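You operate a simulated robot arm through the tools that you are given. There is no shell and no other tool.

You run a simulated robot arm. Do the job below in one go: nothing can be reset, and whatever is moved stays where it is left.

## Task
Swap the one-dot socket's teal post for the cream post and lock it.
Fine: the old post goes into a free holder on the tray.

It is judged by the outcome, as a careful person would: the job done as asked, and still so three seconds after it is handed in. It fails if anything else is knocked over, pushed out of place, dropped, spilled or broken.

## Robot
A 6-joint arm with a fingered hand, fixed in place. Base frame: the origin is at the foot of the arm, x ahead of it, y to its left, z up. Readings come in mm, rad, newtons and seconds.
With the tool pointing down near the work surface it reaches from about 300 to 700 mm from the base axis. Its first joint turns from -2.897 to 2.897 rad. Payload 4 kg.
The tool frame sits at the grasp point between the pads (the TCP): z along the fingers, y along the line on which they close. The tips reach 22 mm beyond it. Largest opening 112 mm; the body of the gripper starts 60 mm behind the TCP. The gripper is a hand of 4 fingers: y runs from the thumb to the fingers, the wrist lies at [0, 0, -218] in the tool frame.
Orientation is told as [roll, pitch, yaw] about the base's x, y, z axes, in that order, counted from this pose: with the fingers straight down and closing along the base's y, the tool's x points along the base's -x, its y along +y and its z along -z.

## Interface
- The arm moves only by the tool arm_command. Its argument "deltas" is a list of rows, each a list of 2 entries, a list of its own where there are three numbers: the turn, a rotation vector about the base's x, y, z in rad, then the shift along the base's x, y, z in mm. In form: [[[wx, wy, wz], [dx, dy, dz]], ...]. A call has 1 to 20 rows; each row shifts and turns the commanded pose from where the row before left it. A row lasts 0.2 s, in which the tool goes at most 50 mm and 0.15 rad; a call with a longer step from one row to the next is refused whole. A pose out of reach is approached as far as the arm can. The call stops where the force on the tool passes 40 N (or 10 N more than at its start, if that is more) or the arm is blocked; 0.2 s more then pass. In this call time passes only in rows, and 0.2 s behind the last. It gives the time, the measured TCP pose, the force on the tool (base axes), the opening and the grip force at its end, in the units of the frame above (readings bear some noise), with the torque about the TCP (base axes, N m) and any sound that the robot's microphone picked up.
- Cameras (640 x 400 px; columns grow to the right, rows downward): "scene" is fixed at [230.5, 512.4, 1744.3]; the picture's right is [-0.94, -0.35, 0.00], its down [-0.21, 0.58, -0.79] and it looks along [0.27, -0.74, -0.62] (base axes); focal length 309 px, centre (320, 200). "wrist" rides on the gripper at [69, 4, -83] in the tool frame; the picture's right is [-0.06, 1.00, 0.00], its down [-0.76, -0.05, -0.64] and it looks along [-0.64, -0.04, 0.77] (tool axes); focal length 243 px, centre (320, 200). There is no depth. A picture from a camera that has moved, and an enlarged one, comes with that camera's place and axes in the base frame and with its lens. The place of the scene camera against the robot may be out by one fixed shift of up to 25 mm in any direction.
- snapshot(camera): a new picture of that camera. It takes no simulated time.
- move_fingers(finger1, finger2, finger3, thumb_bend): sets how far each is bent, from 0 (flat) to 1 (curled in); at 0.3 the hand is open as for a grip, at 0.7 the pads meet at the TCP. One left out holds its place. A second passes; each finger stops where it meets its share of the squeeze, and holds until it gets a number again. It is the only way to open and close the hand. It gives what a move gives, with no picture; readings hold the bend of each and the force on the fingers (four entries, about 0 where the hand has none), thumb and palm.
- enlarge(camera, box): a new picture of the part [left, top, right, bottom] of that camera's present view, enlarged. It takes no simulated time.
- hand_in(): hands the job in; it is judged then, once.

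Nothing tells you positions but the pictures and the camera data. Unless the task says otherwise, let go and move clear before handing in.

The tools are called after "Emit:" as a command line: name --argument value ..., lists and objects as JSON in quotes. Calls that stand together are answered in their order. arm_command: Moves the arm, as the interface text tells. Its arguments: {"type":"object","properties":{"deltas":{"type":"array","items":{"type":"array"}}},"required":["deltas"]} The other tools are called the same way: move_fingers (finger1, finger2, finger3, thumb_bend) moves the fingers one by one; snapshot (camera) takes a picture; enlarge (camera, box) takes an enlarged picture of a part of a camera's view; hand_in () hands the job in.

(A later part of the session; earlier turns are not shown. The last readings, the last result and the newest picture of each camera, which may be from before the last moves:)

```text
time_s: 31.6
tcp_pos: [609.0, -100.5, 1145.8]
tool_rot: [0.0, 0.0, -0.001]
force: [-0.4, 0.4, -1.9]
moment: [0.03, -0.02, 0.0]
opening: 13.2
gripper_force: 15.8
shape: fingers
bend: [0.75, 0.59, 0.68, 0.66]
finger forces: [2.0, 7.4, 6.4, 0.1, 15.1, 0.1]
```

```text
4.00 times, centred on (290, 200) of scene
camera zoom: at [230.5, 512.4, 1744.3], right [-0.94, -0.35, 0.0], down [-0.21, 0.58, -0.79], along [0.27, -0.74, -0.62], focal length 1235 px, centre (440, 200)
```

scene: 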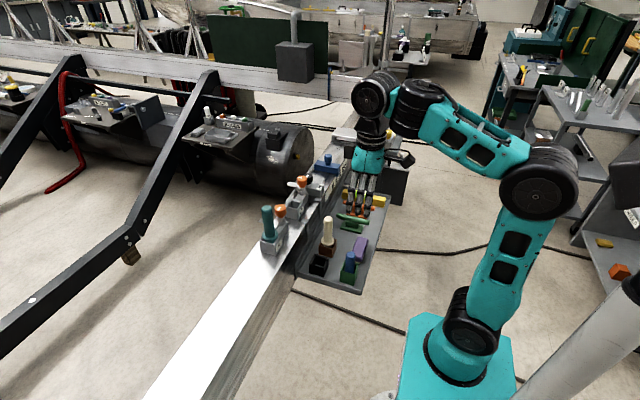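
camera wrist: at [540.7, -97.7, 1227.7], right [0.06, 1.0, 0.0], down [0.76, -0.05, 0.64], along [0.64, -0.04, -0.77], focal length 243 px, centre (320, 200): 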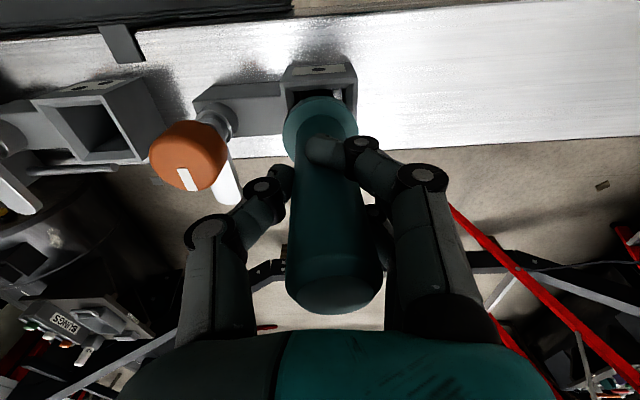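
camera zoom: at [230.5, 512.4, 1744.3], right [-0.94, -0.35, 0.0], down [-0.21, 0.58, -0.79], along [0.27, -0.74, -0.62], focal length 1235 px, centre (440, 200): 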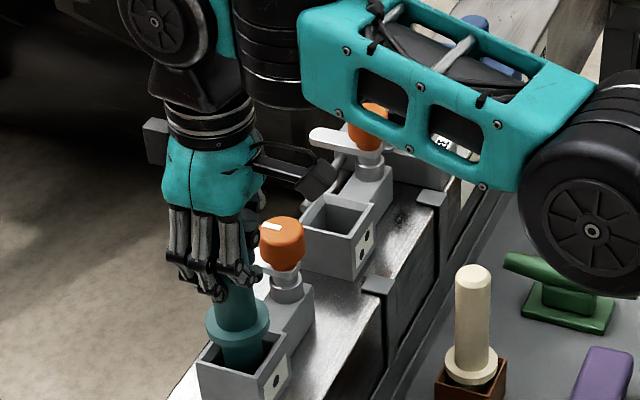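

The teal post lifts freely with little weight. I'll keep lifting straight up.

Emit:
arm_command --deltas '[[[0, 0, 0], [0, 0, 12]], [[0, 0, 0], [0, 0, 12]], [[0, 0, 0], [0, 0, 12]], [[0, 0, 0], [0, 0, 0]]]'

Emit:
enlarge --camera "scene" --box '[250, 150, 330, 250]'

```text
time_s: 32.6
tcp_pos: [609.6, -99.6, 1181.8]
tool_rot: [0.0, 0.001, 0.0]
force: [-0.3, -0.2, -2.1]
moment: [-0.03, -0.02, -0.01]
opening: 13.3
gripper_force: 15.3
shape: fingers
bend: [0.75, 0.59, 0.68, 0.66]
finger forces: [2.1, 7.5, 6.5, 0.0, 15.2, 0.0]
```

```text
4.00 times, centred on (290, 200) of scene
camera zoom: at [230.5, 512.4, 1744.3], right [-0.94, -0.35, 0.0], down [-0.21, 0.58, -0.79], along [0.27, -0.74, -0.62], focal length 1235 px, centre (440, 200)
```

zoom: 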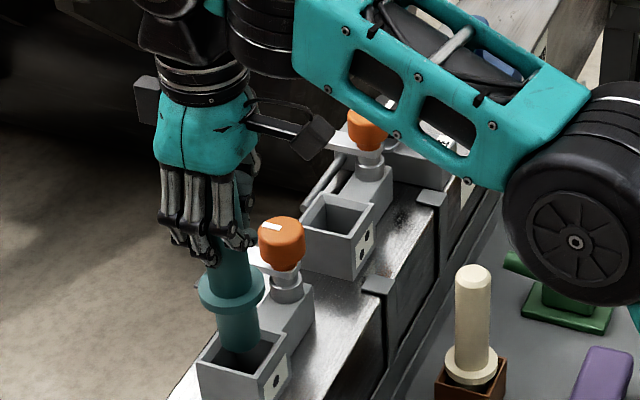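

The peg's end is nearly clear of the socket. I'll lift a bit more, then draw back from the rail while rising.

Emit:
arm_command --deltas '[[[0, 0, 0], [0, 0, 12]], [[0, 0, 0], [-4, 0, 8]], [[0, 0, 0], [-10, 0, 8]], [[0, 0, 0], [-15, 0, 8]], [[0, 0, 0], [0, 0, 0]]]'

Emit:
enlarge --camera "scene" --box '[250, 150, 330, 250]'

Emit:
snapshot --camera "wrist"

```text
time_s: 33.8
tcp_pos: [579.0, -99.6, 1218.2]
tool_rot: [0.0, -0.001, 0.0]
force: [0.2, 0.4, -2.7]
moment: [0.01, -0.01, 0.0]
opening: 13.4
gripper_force: 16.1
shape: fingers
bend: [0.75, 0.59, 0.68, 0.66]
finger forces: [2.0, 7.5, 6.5, 0.1, 15.1, 0.0]
```

```text
4.00 times, centred on (290, 200) of scene
camera zoom: at [230.5, 512.4, 1744.3], right [-0.94, -0.35, 0.0], down [-0.21, 0.58, -0.79], along [0.27, -0.74, -0.62], focal length 1235 px, centre (440, 200)
```

zoom: 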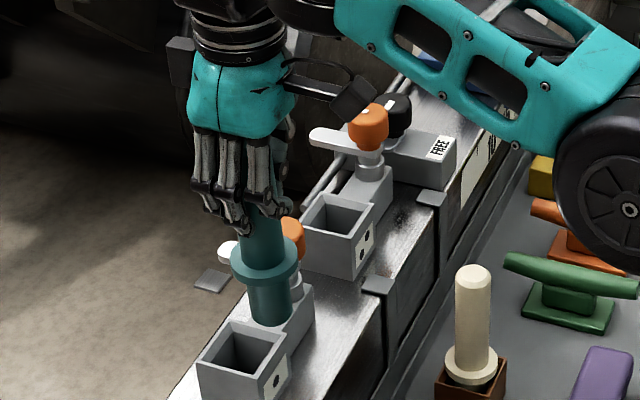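

```text
taken
camera wrist: at [510.5, -97.4, 1300.3], right [0.06, 1.0, 0.0], down [0.77, -0.05, 0.64], along [0.64, -0.04, -0.77], focal length 243 px, centre (320, 200)
```

wrist: 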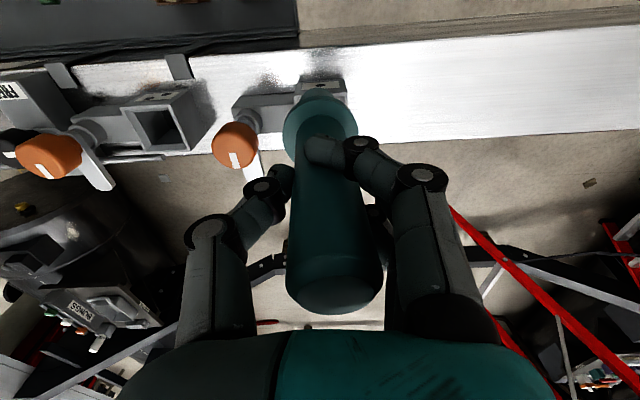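

The teal post is free of the socket. I'll draw back over the tray to get a clear view of the black holder.

Emit:
arm_command --deltas '[[[0, 0, 0], [-25, 0, 0]], [[0, 0, 0], [-25, 0, 0]], [[0, 0, 0], [-30, 0, -5]], [[0, 0, 0], [-30, 0, -10]], [[0, 0, 0], [-30, 0, -10]], [[0, 0, 0], [-10, 0, -5]], [[0, 0, 0], [0, 0, 0]]]'

Emit:
snapshot --camera "wrist"

Emit:
enlarge --camera "wrist" --box '[140, 40, 360, 180]'

Emit:
enlarge --camera "scene" --box '[270, 190, 380, 300]'

```text
time_s: 35.4
tcp_pos: [430.0, -98.9, 1188.8]
tool_rot: [0.0, 0.001, 0.0]
force: [-0.2, 0.0, -2.2]
moment: [-0.01, 0.01, 0.0]
opening: 13.1
gripper_force: 15.8
shape: fingers
bend: [0.75, 0.59, 0.68, 0.66]
finger forces: [2.1, 7.6, 6.8, 0.0, 14.8, 0.0]
```

```text
taken
camera wrist: at [361.9, -95.9, 1270.4], right [0.06, 1.0, 0.0], down [0.76, -0.05, 0.64], along [0.64, -0.04, -0.77], focal length 243 px, centre (320, 200)
```

wrist: 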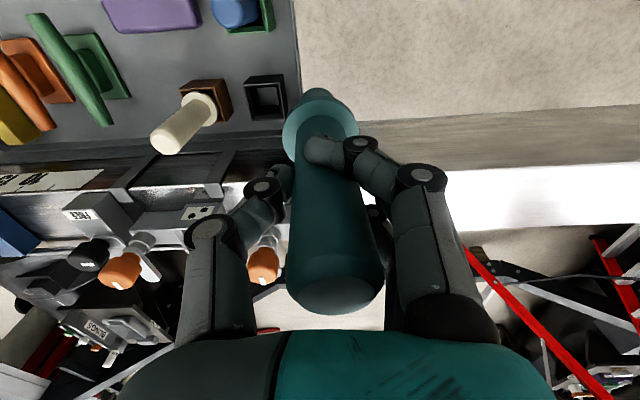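

```text
2.86 times, centred on (250, 110) of wrist
camera zoom: at [361.9, -95.9, 1270.4], right [0.06, 1.0, 0.0], down [0.76, -0.05, 0.64], along [0.64, -0.04, -0.77], focal length 693 px, centre (520, 457)
```

zoom: 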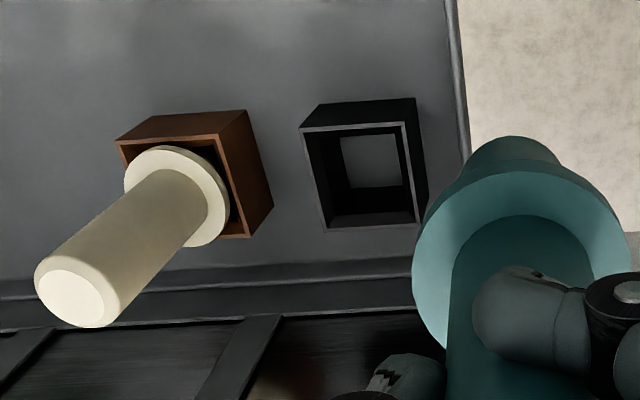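

```text
3.64 times, centred on (325, 245) of scene
camera zoom: at [230.5, 512.4, 1744.3], right [-0.94, -0.35, 0.0], down [-0.21, 0.58, -0.79], along [0.27, -0.74, -0.62], focal length 1122 px, centre (302, 36)
```

zoom: 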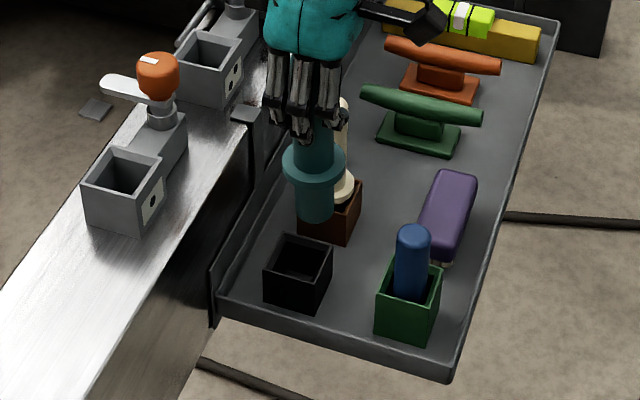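

The black holder is free, at roughly (475, -184) with its rim near z 885. I'll take a second view from another spot to pin it down.

Emit:
arm_command --deltas '[[[0, 0, 0], [25, 0, 5]], [[0, 0, 0], [25, 0, 5]], [[0, 0, 0], [20, 0, 0]], [[0, 0, 0], [0, 0, 0]]]'

Emit:
enlarge --camera "wrist" --box '[140, 0, 360, 140]'

Emit:
enlarge --camera "scene" --box '[280, 210, 360, 300]'

```text
time_s: 36.4
tcp_pos: [500.2, -100.9, 1200.2]
tool_rot: [0.001, 0.001, 0.0]
force: [0.4, -0.4, -2.2]
moment: [0.01, 0.0, 0.02]
opening: 12.8
gripper_force: 15.4
shape: fingers
bend: [0.75, 0.59, 0.69, 0.66]
finger forces: [2.0, 7.7, 7.0, 0.0, 14.8, 0.1]
```

```text
2.86 times, centred on (250, 70) of wrist
camera zoom: at [431.7, -97.7, 1282.4], right [0.06, 1.0, 0.0], down [0.77, -0.05, 0.64], along [0.64, -0.04, -0.77], focal length 693 px, centre (520, 571)
```

zoom: 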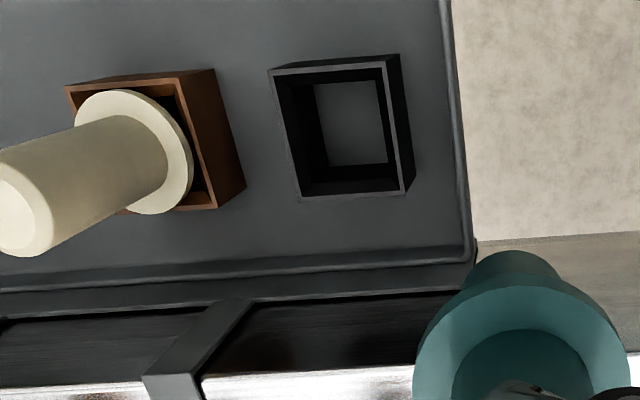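

```text
4.44 times, centred on (320, 255) of scene
camera zoom: at [230.5, 512.4, 1744.3], right [-0.94, -0.35, 0.0], down [-0.21, 0.58, -0.79], along [0.27, -0.74, -0.62], focal length 1372 px, centre (320, -44)
```

zoom: 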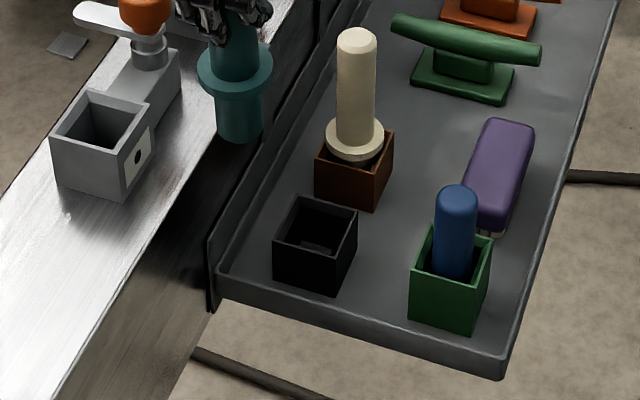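

By wrist triangulation the holder's rim is centred near (474, -183) at z about 893. I'll move the post above it and lower to just over the rim.

Emit:
arm_command --deltas '[[[0, 0, 0], [-9, -27, 0]], [[0, 0, 0], [-9, -27, 0]], [[0, 0, 0], [-9, -28, -10]], [[0, 0, 0], [0, 0, -30]], [[0, 0, 0], [0, 0, -35]], [[0, 0, 0], [0, 0, -35]], [[0, 0, 0], [0, 0, -30]], [[0, 0, 0], [0, 0, 0]]]'

Emit:
snapshot --camera "wrist"

Emit:
enlarge --camera "wrist" --box '[220, 0, 420, 140]'

Emit:
enlarge --camera "scene" --box '[280, 210, 360, 300]'

```text
time_s: 38.2
tcp_pos: [473.5, -179.2, 1059.0]
tool_rot: [-0.001, -0.001, -0.002]
force: [0.1, -0.4, -1.5]
moment: [-0.01, -0.01, 0.02]
opening: 12.4
gripper_force: 15.4
shape: fingers
bend: [0.75, 0.59, 0.69, 0.66]
finger forces: [2.0, 7.7, 7.4, 0.0, 14.7, 0.0]
```

```text
taken
camera wrist: at [405.1, -177.3, 1140.5], right [0.06, 1.0, 0.0], down [0.76, -0.05, 0.64], along [0.64, -0.04, -0.77], focal length 243 px, centre (320, 200)
```

wrist: 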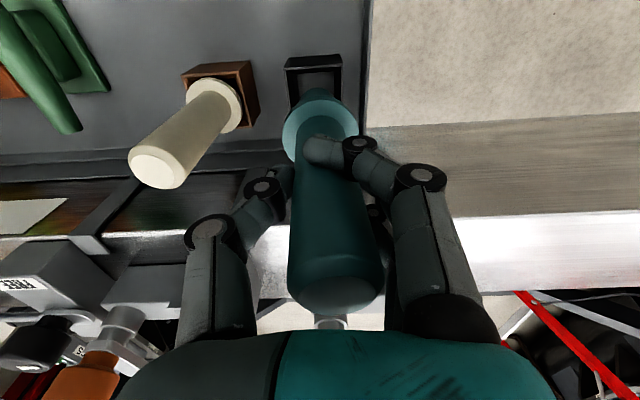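

```text
2.86 times, centred on (320, 70) of wrist
camera zoom: at [405.1, -177.3, 1140.5], right [0.06, 1.0, 0.0], down [0.76, -0.05, 0.64], along [0.64, -0.04, -0.77], focal length 693 px, centre (320, 571)
```

zoom: 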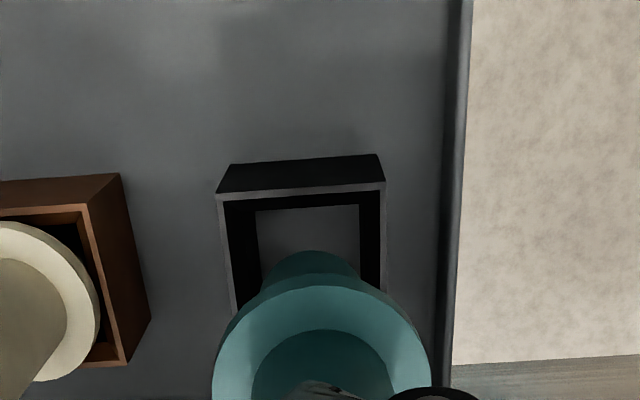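

```text
4.44 times, centred on (320, 255) of scene
camera zoom: at [230.5, 512.4, 1744.3], right [-0.94, -0.35, 0.0], down [-0.21, 0.58, -0.79], along [0.27, -0.74, -0.62], focal length 1372 px, centre (320, -44)
```

zoom: 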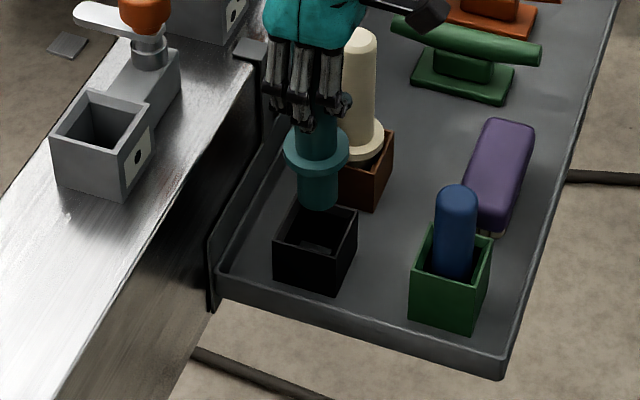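

The peg is above the holder with about 25 mm to go to the rim, and nearly centred. I'll nudge it 2.5 mm in -y, lower part way and recheck.

Emit:
arm_command --deltas '[[[0, 0, 0], [0.5, -2.5, -6]], [[0, 0, 0], [0, 0, -8]], [[0, 0, 0], [0, 0, 0]]]'

Emit:
enlarge --camera "wrist" --box '[220, 0, 420, 140]'

Emit:
enlarge --camera "scene" --box '[290, 220, 350, 290]'

```text
time_s: 39.0
tcp_pos: [472.8, -184.2, 1044.0]
tool_rot: [-0.001, 0.0, 0.001]
force: [0.1, 1.0, -1.8]
moment: [0.03, 0.03, 0.02]
opening: 12.8
gripper_force: 15.9
shape: fingers
bend: [0.75, 0.59, 0.69, 0.66]
finger forces: [1.9, 7.7, 7.4, 0.0, 14.8, 0.1]
```

```text
2.86 times, centred on (320, 70) of wrist
camera zoom: at [405.1, -181.1, 1126.0], right [0.06, 1.0, 0.0], down [0.77, -0.05, 0.64], along [0.64, -0.04, -0.77], focal length 693 px, centre (320, 571)
```

zoom: 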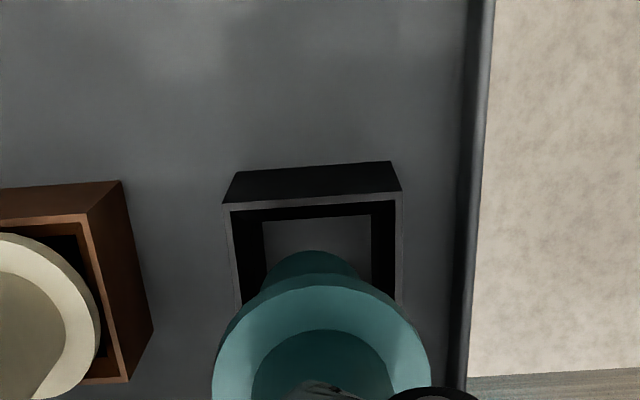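

```text
5.71 times, centred on (320, 255) of scene
camera zoom: at [230.5, 512.4, 1744.3], right [-0.94, -0.35, 0.0], down [-0.21, 0.58, -0.79], along [0.27, -0.74, -0.62], focal length 1764 px, centre (320, -114)
```

zoom: 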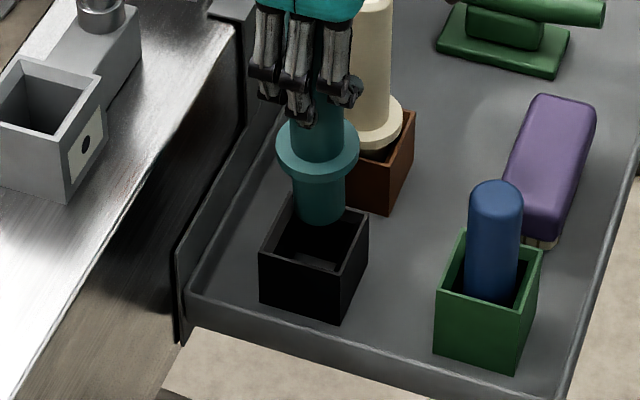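

The peg lines up with the opening within about a millimetre. I'll lower it into the holder in small steps, watching the force.

Emit:
arm_command --deltas '[[[0, 0, 0], [0, 0, -6]], [[0, 0, 0], [0, 0, -6]], [[0, 0, 0], [0, 0, -6]], [[0, 0, 0], [0, 0, -6]], [[0, 0, 0], [0, 0, 0]]]'

Emit:
enlarge --camera "wrist" --box '[220, 0, 420, 140]'

Emit:
enlarge --camera "scene" --box '[290, 220, 350, 290]'

```text
time_s: 40.2
tcp_pos: [472.7, -186.0, 1019.9]
tool_rot: [0.0, -0.001, -0.002]
force: [-0.7, -0.9, -2.5]
moment: [0.0, 0.02, -0.01]
opening: 12.7
gripper_force: 16.2
shape: fingers
bend: [0.75, 0.59, 0.69, 0.66]
finger forces: [2.0, 7.8, 7.3, 0.1, 14.8, 0.1]
```

```text
2.86 times, centred on (320, 70) of wrist
camera zoom: at [404.5, -182.8, 1102.0], right [0.06, 1.0, 0.0], down [0.77, -0.05, 0.64], along [0.64, -0.04, -0.77], focal length 693 px, centre (320, 571)
```

zoom: 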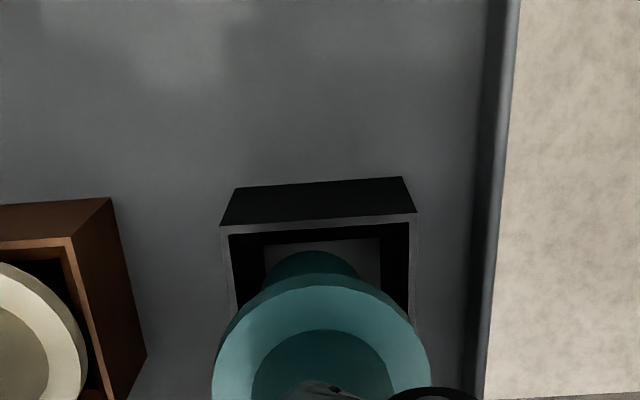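

```text
5.71 times, centred on (320, 255) of scene
camera zoom: at [230.5, 512.4, 1744.3], right [-0.94, -0.35, 0.0], down [-0.21, 0.58, -0.79], along [0.27, -0.74, -0.62], focal length 1764 px, centre (320, -114)
```

zoom: 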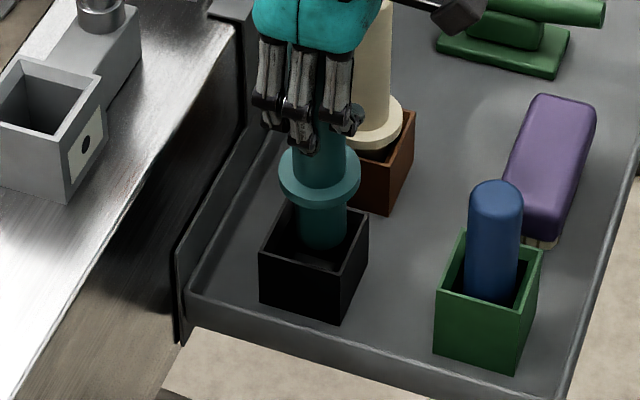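

The peg end is about at rim level but sits a few mm off centre. I'll correct by +3 mm in x and +1.5 mm in y before going further.

Emit:
arm_command --deltas '[[[0, 0, 0], [3, 1.5, 0]], [[0, 0, 0], [0, 0, 0]]]'

Emit:
enlarge --camera "wrist" --box '[220, 0, 420, 140]'

Emit:
enlarge --camera "scene" --box '[300, 235, 340, 280]'

```text
time_s: 40.8
tcp_pos: [475.4, -184.1, 1020.0]
tool_rot: [0.0, -0.001, 0.001]
force: [0.7, -0.3, -1.9]
moment: [0.0, 0.03, 0.01]
opening: 12.6
gripper_force: 15.7
shape: fingers
bend: [0.75, 0.59, 0.69, 0.66]
finger forces: [2.0, 7.7, 7.3, 0.1, 14.8, 0.0]
```

```text
2.86 times, centred on (320, 70) of wrist
camera zoom: at [407.2, -181.3, 1101.6], right [0.06, 1.0, 0.0], down [0.77, -0.05, 0.64], along [0.64, -0.04, -0.77], focal length 693 px, centre (320, 571)
```

zoom: 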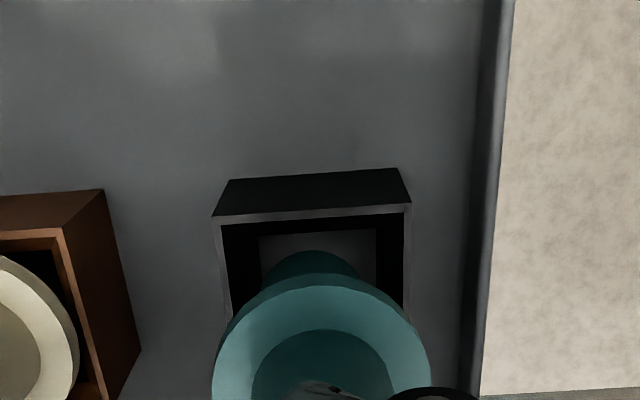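

```text
8.89 times, centred on (320, 258) of scene
camera zoom: at [230.5, 512.4, 1744.3], right [-0.94, -0.35, 0.0], down [-0.21, 0.58, -0.79], along [0.27, -0.74, -0.62], focal length 2744 px, centre (320, -311)
```

zoom: 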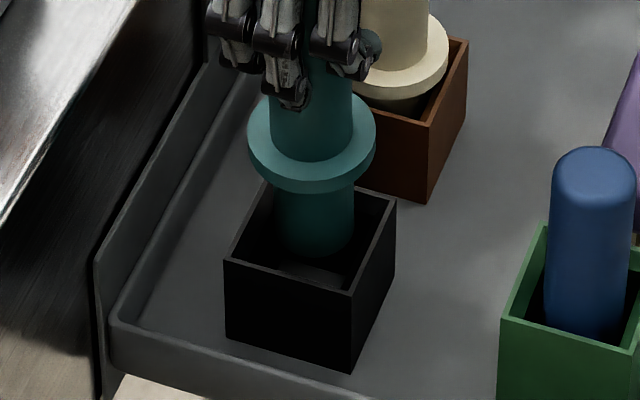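

The peg is well centred in the opening, so I'll keep lowering.

Emit:
arm_command --deltas '[[[0, 0, 0], [0, 0, -6]], [[0, 0, 0], [0, 0, -6]], [[0, 0, 0], [0, 0, -6]], [[0, 0, 0], [0, 0, -6]], [[0, 0, 0], [0, 0, 0]]]'

Emit:
enlarge --camera "scene" --box '[300, 235, 340, 280]'

```text
time_s: 42.0
tcp_pos: [476.2, -184.7, 996.0]
tool_rot: [0.001, 0.0, 0.0]
force: [-0.2, 0.3, -1.9]
moment: [0.03, 0.0, 0.03]
opening: 12.6
gripper_force: 16.0
shape: fingers
bend: [0.75, 0.59, 0.69, 0.66]
finger forces: [1.7, 7.7, 7.3, 0.1, 14.7, 0.0]
```

```text
8.89 times, centred on (320, 258) of scene
camera zoom: at [230.5, 512.4, 1744.3], right [-0.94, -0.35, 0.0], down [-0.21, 0.58, -0.79], along [0.27, -0.74, -0.62], focal length 2744 px, centre (320, -311)
```

zoom: 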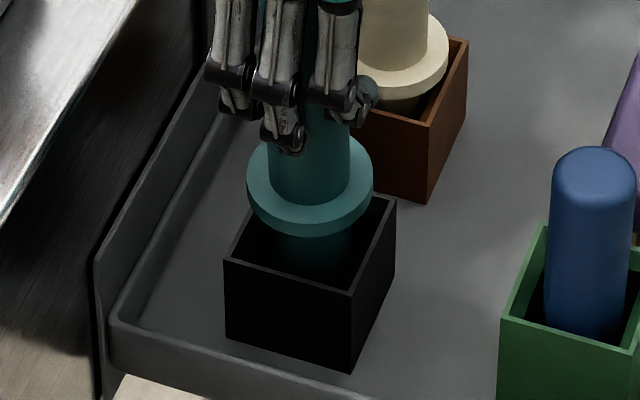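

It's going in cleanly. I'll lower more slowly until it seats.

Emit:
arm_command --deltas '[[[0, 0, 0], [0, 0, -4]], [[0, 0, 0], [0, 0, -4]], [[0, 0, 0], [0, 0, -4]], [[0, 0, 0], [0, 0, -3]], [[0, 0, 0], [0, 0, 0]]]'

Emit:
enlarge --camera "scene" --box '[300, 235, 340, 280]'

```text
time_s: 43.2
tcp_pos: [477.5, -183.4, 981.2]
tool_rot: [0.0, 0.001, 0.0]
force: [-0.5, -0.4, -2.4]
moment: [0.0, 0.03, 0.01]
opening: 12.8
gripper_force: 15.7
shape: fingers
bend: [0.75, 0.59, 0.69, 0.66]
finger forces: [1.9, 7.7, 7.4, 0.1, 14.8, 0.0]
```

```text
8.89 times, centred on (320, 258) of scene
camera zoom: at [230.5, 512.4, 1744.3], right [-0.94, -0.35, 0.0], down [-0.21, 0.58, -0.79], along [0.27, -0.74, -0.62], focal length 2744 px, centre (320, -311)
```

zoom: 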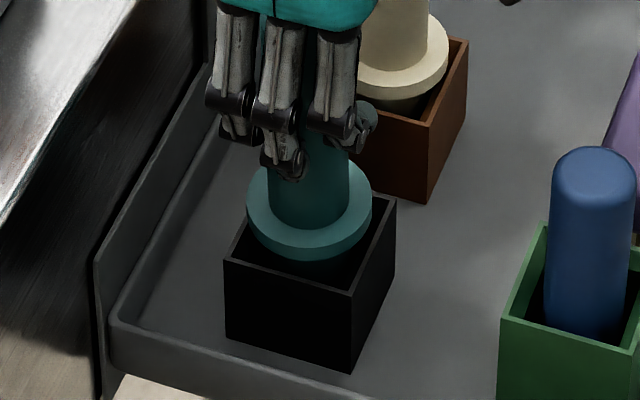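

About 5 mm to go compared with how the cream post sits. I'll continue gently.

Emit:
arm_command --deltas '[[[0, 0, 0], [0, 0, -2]], [[0, 0, 0], [0, 0, -2]], [[0, 0, 0], [0, 0, -1.5]], [[0, 0, 0], [0, 0, 0]]]'

Emit:
enlarge --camera "scene" --box '[300, 235, 340, 280]'

```text
time_s: 44.2
tcp_pos: [476.5, -182.9, 976.0]
tool_rot: [0.002, -0.001, -0.001]
force: [0.1, -0.5, 3.0]
moment: [0.0, 0.02, 0.03]
opening: 12.4
gripper_force: 16.7
shape: fingers
bend: [0.75, 0.59, 0.69, 0.66]
finger forces: [1.8, 7.7, 7.9, 0.2, 15.9, 0.0]
```

```text
8.89 times, centred on (320, 258) of scene
camera zoom: at [230.5, 512.4, 1744.3], right [-0.94, -0.35, 0.0], down [-0.21, 0.58, -0.79], along [0.27, -0.74, -0.62], focal length 2744 px, centre (320, -311)
```

zoom: 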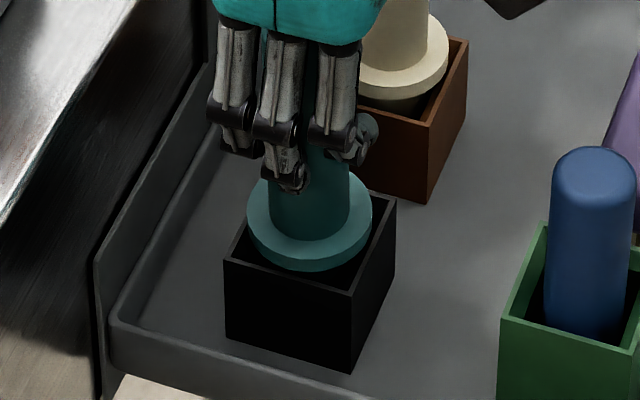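

It's seated: the force flipped to a light push and the collar height matches the cream post. I'll release.

Emit:
move_fingers --finger1 0.55 --finger2 0.55 --finger3 0.55 --thumb_bend 0.55

Emit:
move_fingers --finger1 0.43 --finger2 0.43 --finger3 0.43 --thumb_bend 0.43

Emit:
snapshot --camera "wrist"

Emit:
enlarge --camera "scene" --box '[280, 200, 370, 290]'

```text
time_s: 45.2
tcp_pos: [476.4, -182.9, 975.1]
tool_rot: [0.001, 0.0, 0.001]
force: [-0.3, -0.7, -0.2]
moment: [0.01, 0.03, 0.01]
opening: 43.4
gripper_force: 0.0
shape: fingers
bend: [0.55, 0.55, 0.55, 0.55]
finger forces: [0.1, 0.0, 0.0, 0.1, 0.0, 0.1]
```

```text
time_s: 46.2
tcp_pos: [476.1, -182.6, 975.3]
tool_rot: [0.001, 0.001, -0.001]
force: [-1.0, 0.1, 0.0]
moment: [-0.02, -0.02, -0.02]
opening: 76.2
gripper_force: 0.1
shape: fingers
bend: [0.43, 0.43, 0.43, 0.43]
finger forces: [0.1, 0.0, 0.1, 0.0, 0.0, 0.0]
```

```text
taken
camera wrist: at [407.4, -179.9, 1057.1], right [0.06, 1.0, 0.0], down [0.76, -0.05, 0.64], along [0.64, -0.04, -0.77], focal length 243 px, centre (320, 200)
```

wrist: 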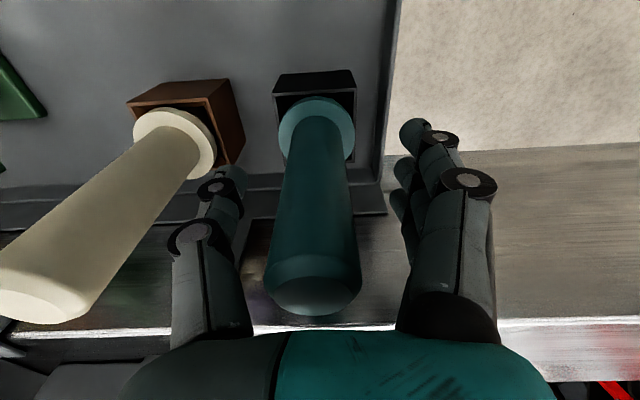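

```text
4.44 times, centred on (325, 245) of scene
camera zoom: at [230.5, 512.4, 1744.3], right [-0.94, -0.35, 0.0], down [-0.21, 0.58, -0.79], along [0.27, -0.74, -0.62], focal length 1372 px, centre (298, 0)
```

zoom: 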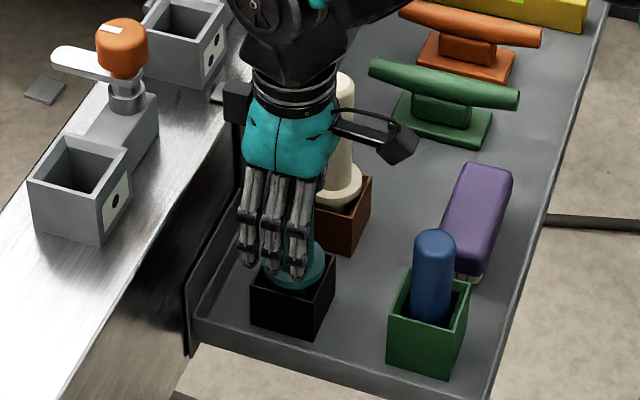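

The teal post stands in the black holder. I'll rise clear and move over the cream post, which is near (477, -284).

Emit:
arm_command --deltas '[[[0, 0, 0], [0, 0, 15]], [[0, 0, 0], [0, 0, 25]], [[0, 0, 0], [0, 0, 35]], [[0, 0, 0], [0, 0, 35]], [[0, 0, 0], [0, -30, 0]], [[0, 0, 0], [0, -35, 0]], [[0, 0, 0], [0, -35, 0]], [[0, 0, 0], [0, 0, 0]]]'

Emit:
snapshot --camera "wrist"

Emit:
enlarge --camera "scene" --box '[280, 200, 370, 290]'

```text
time_s: 48.0
tcp_pos: [475.9, -285.1, 1082.5]
tool_rot: [0.0, 0.0, 0.0]
force: [-0.2, -0.1, 0.5]
moment: [0.01, -0.01, 0.06]
opening: 76.4
gripper_force: 0.0
shape: fingers
bend: [0.43, 0.43, 0.43, 0.43]
finger forces: [0.0, 0.1, 0.1, 0.0, 0.1, 0.0]
```

```text
taken
camera wrist: at [407.7, -281.7, 1165.1], right [0.06, 1.0, 0.0], down [0.76, -0.05, 0.64], along [0.64, -0.04, -0.77], focal length 243 px, centre (320, 200)
```

wrist: 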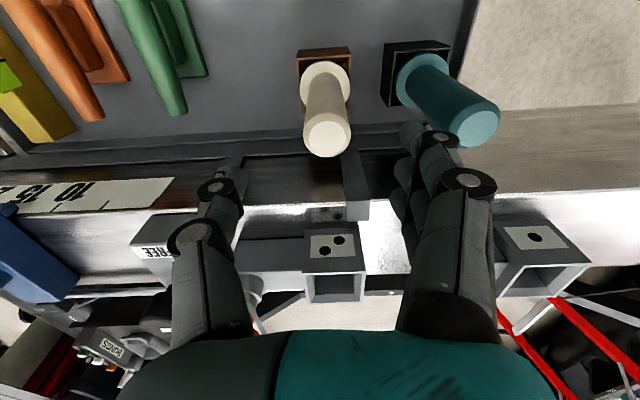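

```text
4.44 times, centred on (325, 245) of scene
camera zoom: at [230.5, 512.4, 1744.3], right [-0.94, -0.35, 0.0], down [-0.21, 0.58, -0.79], along [0.27, -0.74, -0.62], focal length 1372 px, centre (298, 0)
```

zoom: 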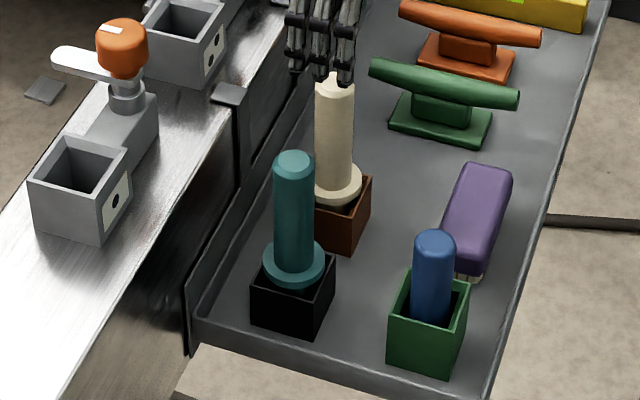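

The cream post is directly below, slightly to +y of the hand. I'll shift 4 mm and lower to the same grip height I used on the teal post.

Emit:
arm_command --deltas '[[[0, 0, 0], [0.5, 4, -20]], [[0, 0, 0], [0, 0, -25]], [[0, 0, 0], [0, 0, -25]], [[0, 0, 0], [0, 0, -20]], [[0, 0, 0], [0, 0, -16]], [[0, 0, 0], [0, 0, 0]]]'

Emit:
snapshot --camera "wrist"

Emit:
enlarge --camera "scene" --box '[280, 200, 370, 290]'

```text
time_s: 49.4
tcp_pos: [479.9, -279.5, 981.3]
tool_rot: [0.0, -0.001, 0.001]
force: [-0.1, 0.0, -0.7]
moment: [0.0, -0.01, 0.0]
opening: 76.5
gripper_force: 0.0
shape: fingers
bend: [0.43, 0.43, 0.43, 0.43]
finger forces: [0.0, 0.1, 0.0, 0.0, 0.1, 0.0]
```

```text
taken
camera wrist: at [410.6, -276.8, 1063.1], right [0.06, 1.0, 0.0], down [0.77, -0.05, 0.64], along [0.64, -0.04, -0.77], focal length 243 px, centre (320, 200)
```

wrist: 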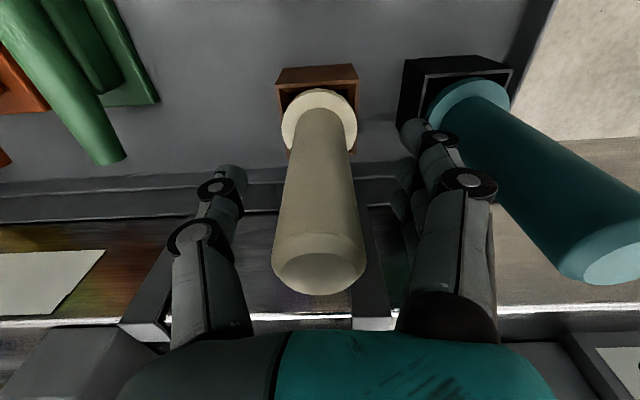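

```text
4.44 times, centred on (325, 245) of scene
camera zoom: at [230.5, 512.4, 1744.3], right [-0.94, -0.35, 0.0], down [-0.21, 0.58, -0.79], along [0.27, -0.74, -0.62], focal length 1372 px, centre (298, 0)
```

zoom: 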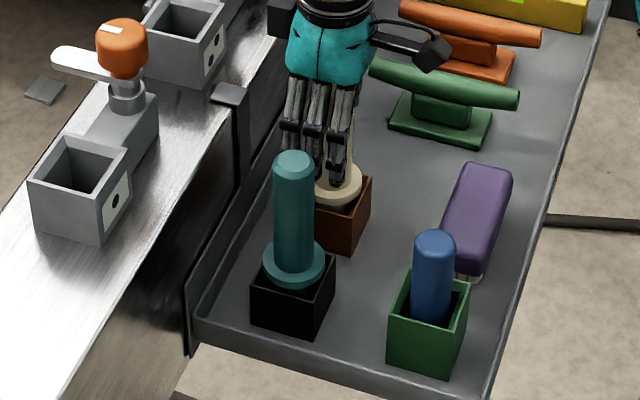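

The cream post is centred between the fingers. I'll lower the last 5 mm and grip mainly with the middle finger and thumb so it stays straight.

Emit:
arm_command --deltas '[[[0, 0, 0], [0, 0, -5]], [[0, 0, 0], [0, 0, 0]]]'

Emit:
move_fingers --finger1 0.62 --finger2 0.62 --finger3 0.62 --thumb_bend 0.62

Emit:
snapshot --camera "wrist"

```text
time_s: 50.0
tcp_pos: [478.3, -279.7, 974.9]
tool_rot: [0.0, 0.0, 0.001]
force: [0.8, 0.0, 0.2]
moment: [0.0, 0.02, 0.02]
opening: 76.4
gripper_force: 0.1
shape: fingers
bend: [0.43, 0.43, 0.43, 0.43]
finger forces: [0.0, 0.0, 0.0, 0.1, 0.1, 0.1]
```

```text
time_s: 51.0
tcp_pos: [478.6, -280.5, 975.7]
tool_rot: [0.001, -0.002, 0.0]
force: [-0.9, 0.1, -0.3]
moment: [0.01, -0.01, 0.02]
opening: 29.3
gripper_force: 1.9
shape: fingers
bend: [0.62, 0.59, 0.62, 0.61]
finger forces: [0.0, 2.0, 0.1, 0.1, 2.2, 0.0]
```

```text
taken
camera wrist: at [410.0, -276.9, 1057.7], right [0.06, 1.0, 0.0], down [0.76, -0.05, 0.64], along [0.64, -0.04, -0.77], focal length 243 px, centre (320, 200)
```

wrist: 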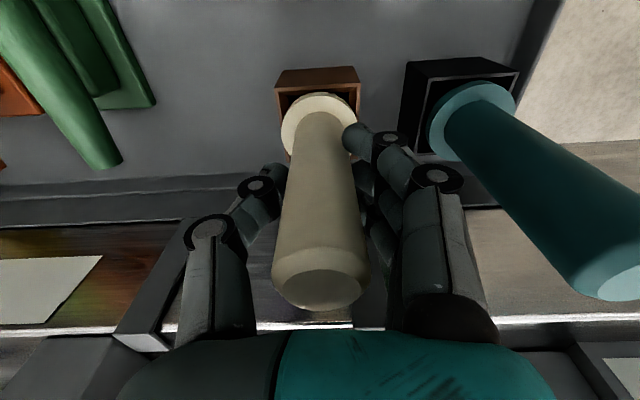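

Contact is the same as it was for the teal post. I'll tighten and lift a little.

Emit:
move_fingers --finger1 0.66 --finger2 0.74 --finger3 0.66 --thumb_bend 0.72

Emit:
arm_command --deltas '[[[0, 0, 0], [0, 0, 4]], [[0, 0, 0], [0, 0, 6]], [[0, 0, 0], [0, 0, 8]], [[0, 0, 0], [0, 0, 0]]]'

Emit:
snapshot --camera "wrist"

Emit:
enlarge --camera "scene" --box '[280, 200, 370, 290]'

```text
time_s: 52.0
tcp_pos: [478.5, -279.2, 974.4]
tool_rot: [-0.001, 0.001, 0.0]
force: [0.0, 0.3, 0.3]
moment: [0.03, 0.03, 0.0]
opening: 22.6
gripper_force: 9.4
shape: fingers
bend: [0.65, 0.58, 0.66, 0.66]
finger forces: [1.1, 7.6, 0.4, 0.0, 8.9, 0.1]
```

```text
time_s: 53.0
tcp_pos: [476.0, -279.7, 991.4]
tool_rot: [-0.001, 0.0, -0.002]
force: [-1.1, -0.8, -3.0]
moment: [-0.02, 0.0, 0.03]
opening: 22.5
gripper_force: 9.2
shape: fingers
bend: [0.65, 0.58, 0.66, 0.66]
finger forces: [1.3, 7.5, 0.4, 0.0, 9.0, 0.1]
```

```text
taken
camera wrist: at [408.0, -277.2, 1074.3], right [0.06, 1.0, 0.0], down [0.77, -0.05, 0.64], along [0.64, -0.04, -0.77], focal length 243 px, centre (320, 200)
```

wrist: 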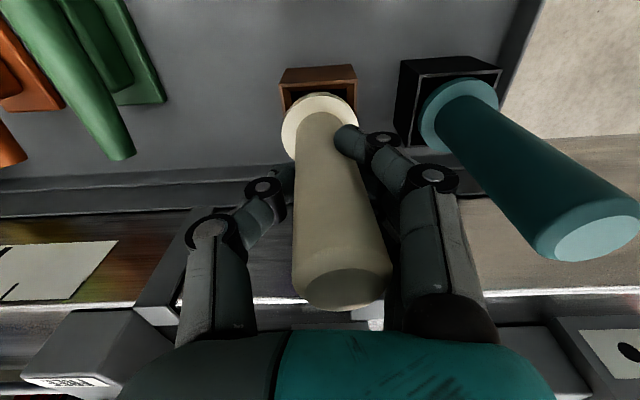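

```text
4.44 times, centred on (325, 245) of scene
camera zoom: at [230.5, 512.4, 1744.3], right [-0.94, -0.35, 0.0], down [-0.21, 0.58, -0.79], along [0.27, -0.74, -0.62], focal length 1372 px, centre (298, 0)
```

zoom: 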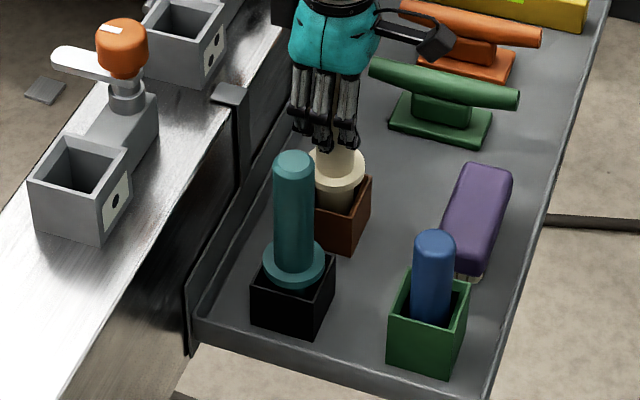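

The cream post is in the hand with a slight lean. I'll lift straight up to travel height and level it with a small counter-tilt.

Emit:
arm_command --deltas '[[[0, 0, 0], [0, 0, 15]], [[0, 0, 0], [0, 0, 20]], [[0, 0, 0], [0, 0, 25]], [[0, 0, 0], [0, 0, 30]], [[0, 0, 0], [0, 0, 30]], [[0, 0, 0], [0, 0, 30]], [[0, 0, 0], [0, 0, 30]], [[0.03, 0, 0], [0, 0, 20]], [[0.03, 0, 0], [0, 0, 5]], [[0, 0, 0], [0, 0, 0]]]'

Emit:
snapshot --camera "wrist"

Emit:
enlarge --camera "scene" --box '[270, 130, 380, 270]'

```text
time_s: 55.2
tcp_pos: [471.5, -293.6, 1189.1]
tool_rot: [0.014, 0.013, -0.001]
force: [0.7, 0.4, -2.0]
moment: [0.04, 0.01, -0.03]
opening: 22.3
gripper_force: 9.4
shape: fingers
bend: [0.65, 0.58, 0.66, 0.66]
finger forces: [1.1, 7.6, 0.4, 0.0, 8.8, 0.0]
out of reach, approached as far as the arm can: row 8, 9
```

```text
taken
camera wrist: at [403.7, -291.6, 1271.7], right [0.06, 1.0, 0.01], down [0.77, -0.06, 0.63], along [0.63, -0.03, -0.77], focal length 243 px, centre (320, 200)
```

wrist: 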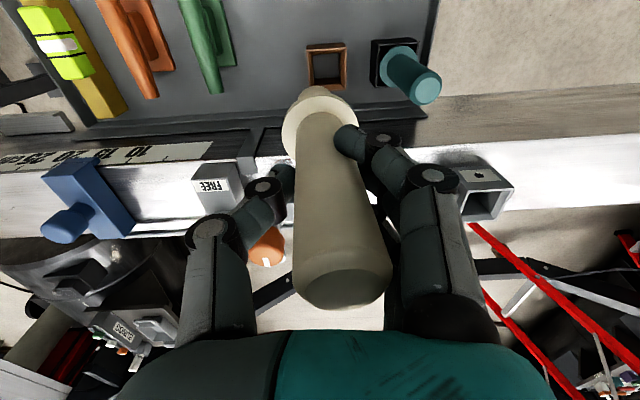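

```text
2.86 times, centred on (325, 200) of scene
camera zoom: at [230.5, 512.4, 1744.3], right [-0.94, -0.35, 0.0], down [-0.21, 0.58, -0.79], along [0.27, -0.74, -0.62], focal length 882 px, centre (306, 200)
```

zoom: 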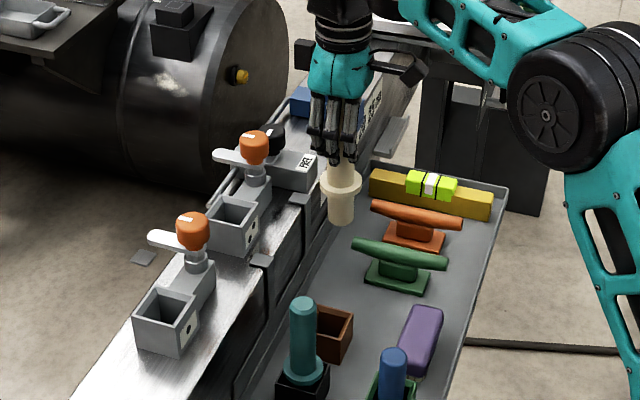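

A joint limit held back the counter-tilt, so I'll return the hand to straight down. The lean is small and the socket has clearance. Now I'll move in front of the one-dot socket at travel height.

Emit:
arm_command --deltas '[[[0, 0, 0], [5, 20, 0]], [[-0.007, -0.006, 0], [5, 25, 0]], [[-0.007, -0.007, 0], [10, 25, 0]], [[0, 0, 0], [10, 25, 0]], [[0, 0, 0], [10, 25, 0]], [[0, 0, 0], [10, 25, 0]], [[0, 0, 0], [10, 25, 0]], [[0, 0, 0], [8, 23, 0]], [[0, 0, 0], [0, 0, 0]]]'

Emit:
snapshot --camera "wrist"

Emit:
enlarge --camera "scene" --box '[250, 150, 330, 260]'

```text
time_s: 57.2
tcp_pos: [496.1, -96.8, 1187.7]
tool_rot: [0.045, -0.015, 0.0]
force: [0.2, 0.9, -1.7]
moment: [0.0, 0.0, 0.05]
opening: 22.0
gripper_force: 9.0
shape: fingers
bend: [0.65, 0.58, 0.66, 0.66]
finger forces: [1.1, 7.6, 0.5, 0.0, 8.7, 0.0]
out of reach, approached as far as the arm can: row 1
```

```text
taken
camera wrist: at [425.8, -98.1, 1270.0], right [0.06, 1.0, 0.05], down [0.76, -0.08, 0.65], along [0.65, -0.01, -0.76], focal length 243 px, centre (320, 200)
```

wrist: 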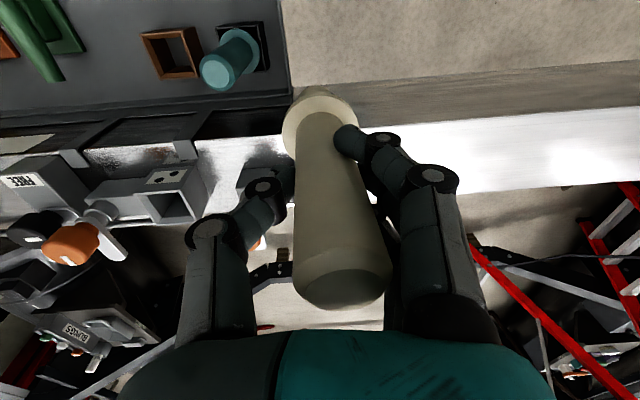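

```text
3.64 times, centred on (290, 205) of scene
camera zoom: at [230.5, 512.4, 1744.3], right [-0.94, -0.35, 0.0], down [-0.21, 0.58, -0.79], along [0.27, -0.74, -0.62], focal length 1122 px, centre (429, 182)
```

zoom: 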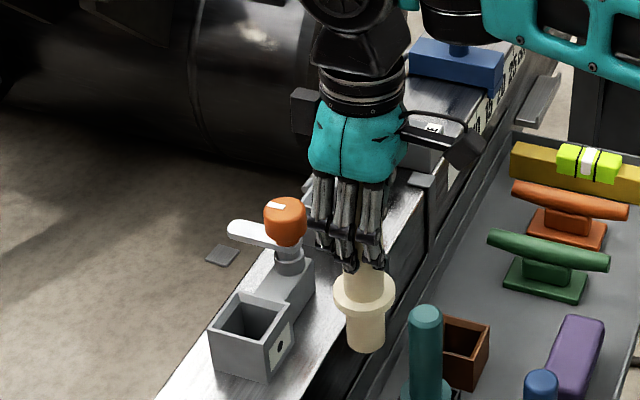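

The counter-tilt is in effect now and the post hangs nearly vertical. I'll take out the small pitch, move closer to the socket and compare how the peg sits with the view I had of the teal one.

Emit:
arm_command --deltas '[[[0, 0.013, 0], [20, -3, 5]], [[0, 0, 0], [20, -3, 5]], [[0, 0, 0], [20, 0, 0]], [[0, 0, 0], [0, 0, 0]]]'

Emit:
enlarge --camera "wrist" --box '[220, 0, 420, 140]'

Emit:
enlarge --camera "scene" --box '[250, 180, 320, 260]'

```text
time_s: 58.2
tcp_pos: [552.7, -118.7, 1197.9]
tool_rot: [0.001, 0.01, 0.004]
force: [0.5, 0.6, -2.2]
moment: [-0.01, 0.0, 0.0]
opening: 22.2
gripper_force: 8.9
shape: fingers
bend: [0.65, 0.58, 0.66, 0.66]
finger forces: [0.9, 7.6, 0.5, 0.0, 8.7, 0.0]
out of reach, approached as far as the arm can: row 2, 3
```

```text
2.86 times, centred on (320, 70) of wrist
camera zoom: at [484.2, -115.0, 1279.6], right [0.06, 1.0, 0.0], down [0.77, -0.05, 0.63], along [0.63, -0.04, -0.77], focal length 693 px, centre (320, 571)
```

zoom: 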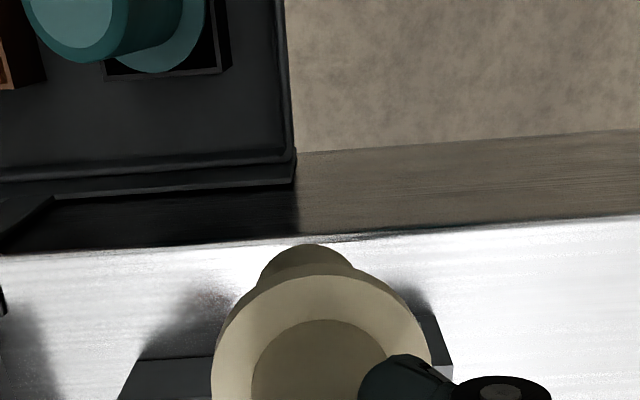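

```text
5.00 times, centred on (285, 220) of scene
camera zoom: at [230.5, 512.4, 1744.3], right [-0.94, -0.35, 0.0], down [-0.21, 0.58, -0.79], along [0.27, -0.74, -0.62], focal length 1543 px, centre (495, 100)
```

zoom: 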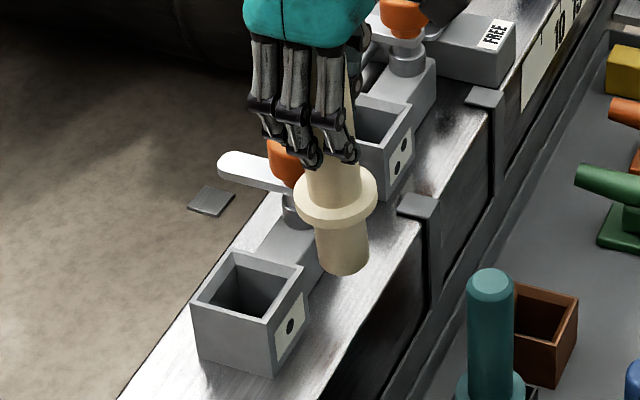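

The reach limit removed the tilt, so I'll go with the hand straight down; the remaining lean fits the clearance. I'll align y, then advance over the socket at z about 1190.

Emit:
arm_command --deltas '[[[0, -0.01, -0.004], [0, 10, -4]], [[0, 0, 0], [0, 9.7, -4]], [[0, 0, 0], [20, 0, 0]], [[0, 0, 0], [20, 0, 0]], [[0, 0, 0], [0, 0, 0]]]'

Emit:
snapshot --camera "wrist"

Emit:
enlarge --camera "scene" --box '[250, 180, 320, 260]'

```text
time_s: 59.4
tcp_pos: [596.6, -111.7, 1195.9]
tool_rot: [0.045, -0.011, -0.004]
force: [0.1, 0.1, -2.8]
moment: [-0.02, -0.02, 0.04]
opening: 21.6
gripper_force: 8.7
shape: fingers
bend: [0.65, 0.58, 0.66, 0.66]
finger forces: [0.9, 7.6, 0.7, 0.0, 8.7, 0.0]
out of reach, approached as far as the arm can: row 1, 2
```

```text
taken
camera wrist: at [527.1, -111.8, 1276.3], right [0.07, 1.0, 0.05], down [0.76, -0.08, 0.65], along [0.65, -0.01, -0.76], focal length 243 px, centre (320, 200)
```

wrist: 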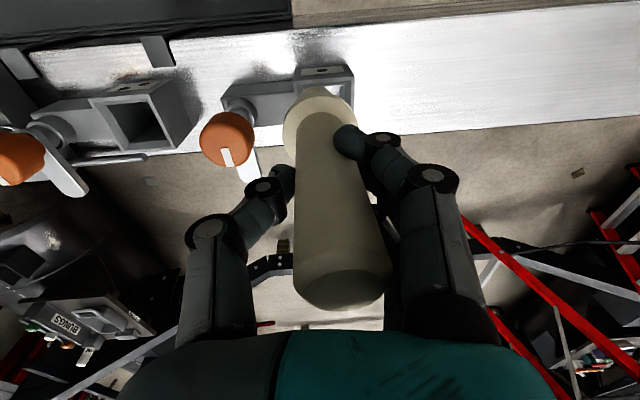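

```text
5.00 times, centred on (285, 220) of scene
camera zoom: at [230.5, 512.4, 1744.3], right [-0.94, -0.35, 0.0], down [-0.21, 0.58, -0.79], along [0.27, -0.74, -0.62], focal length 1543 px, centre (495, 100)
```

zoom: 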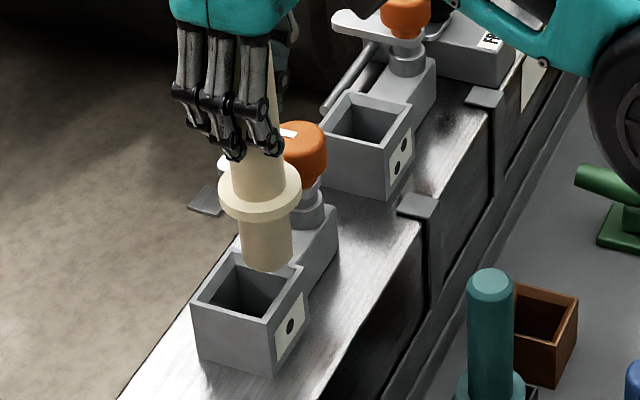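

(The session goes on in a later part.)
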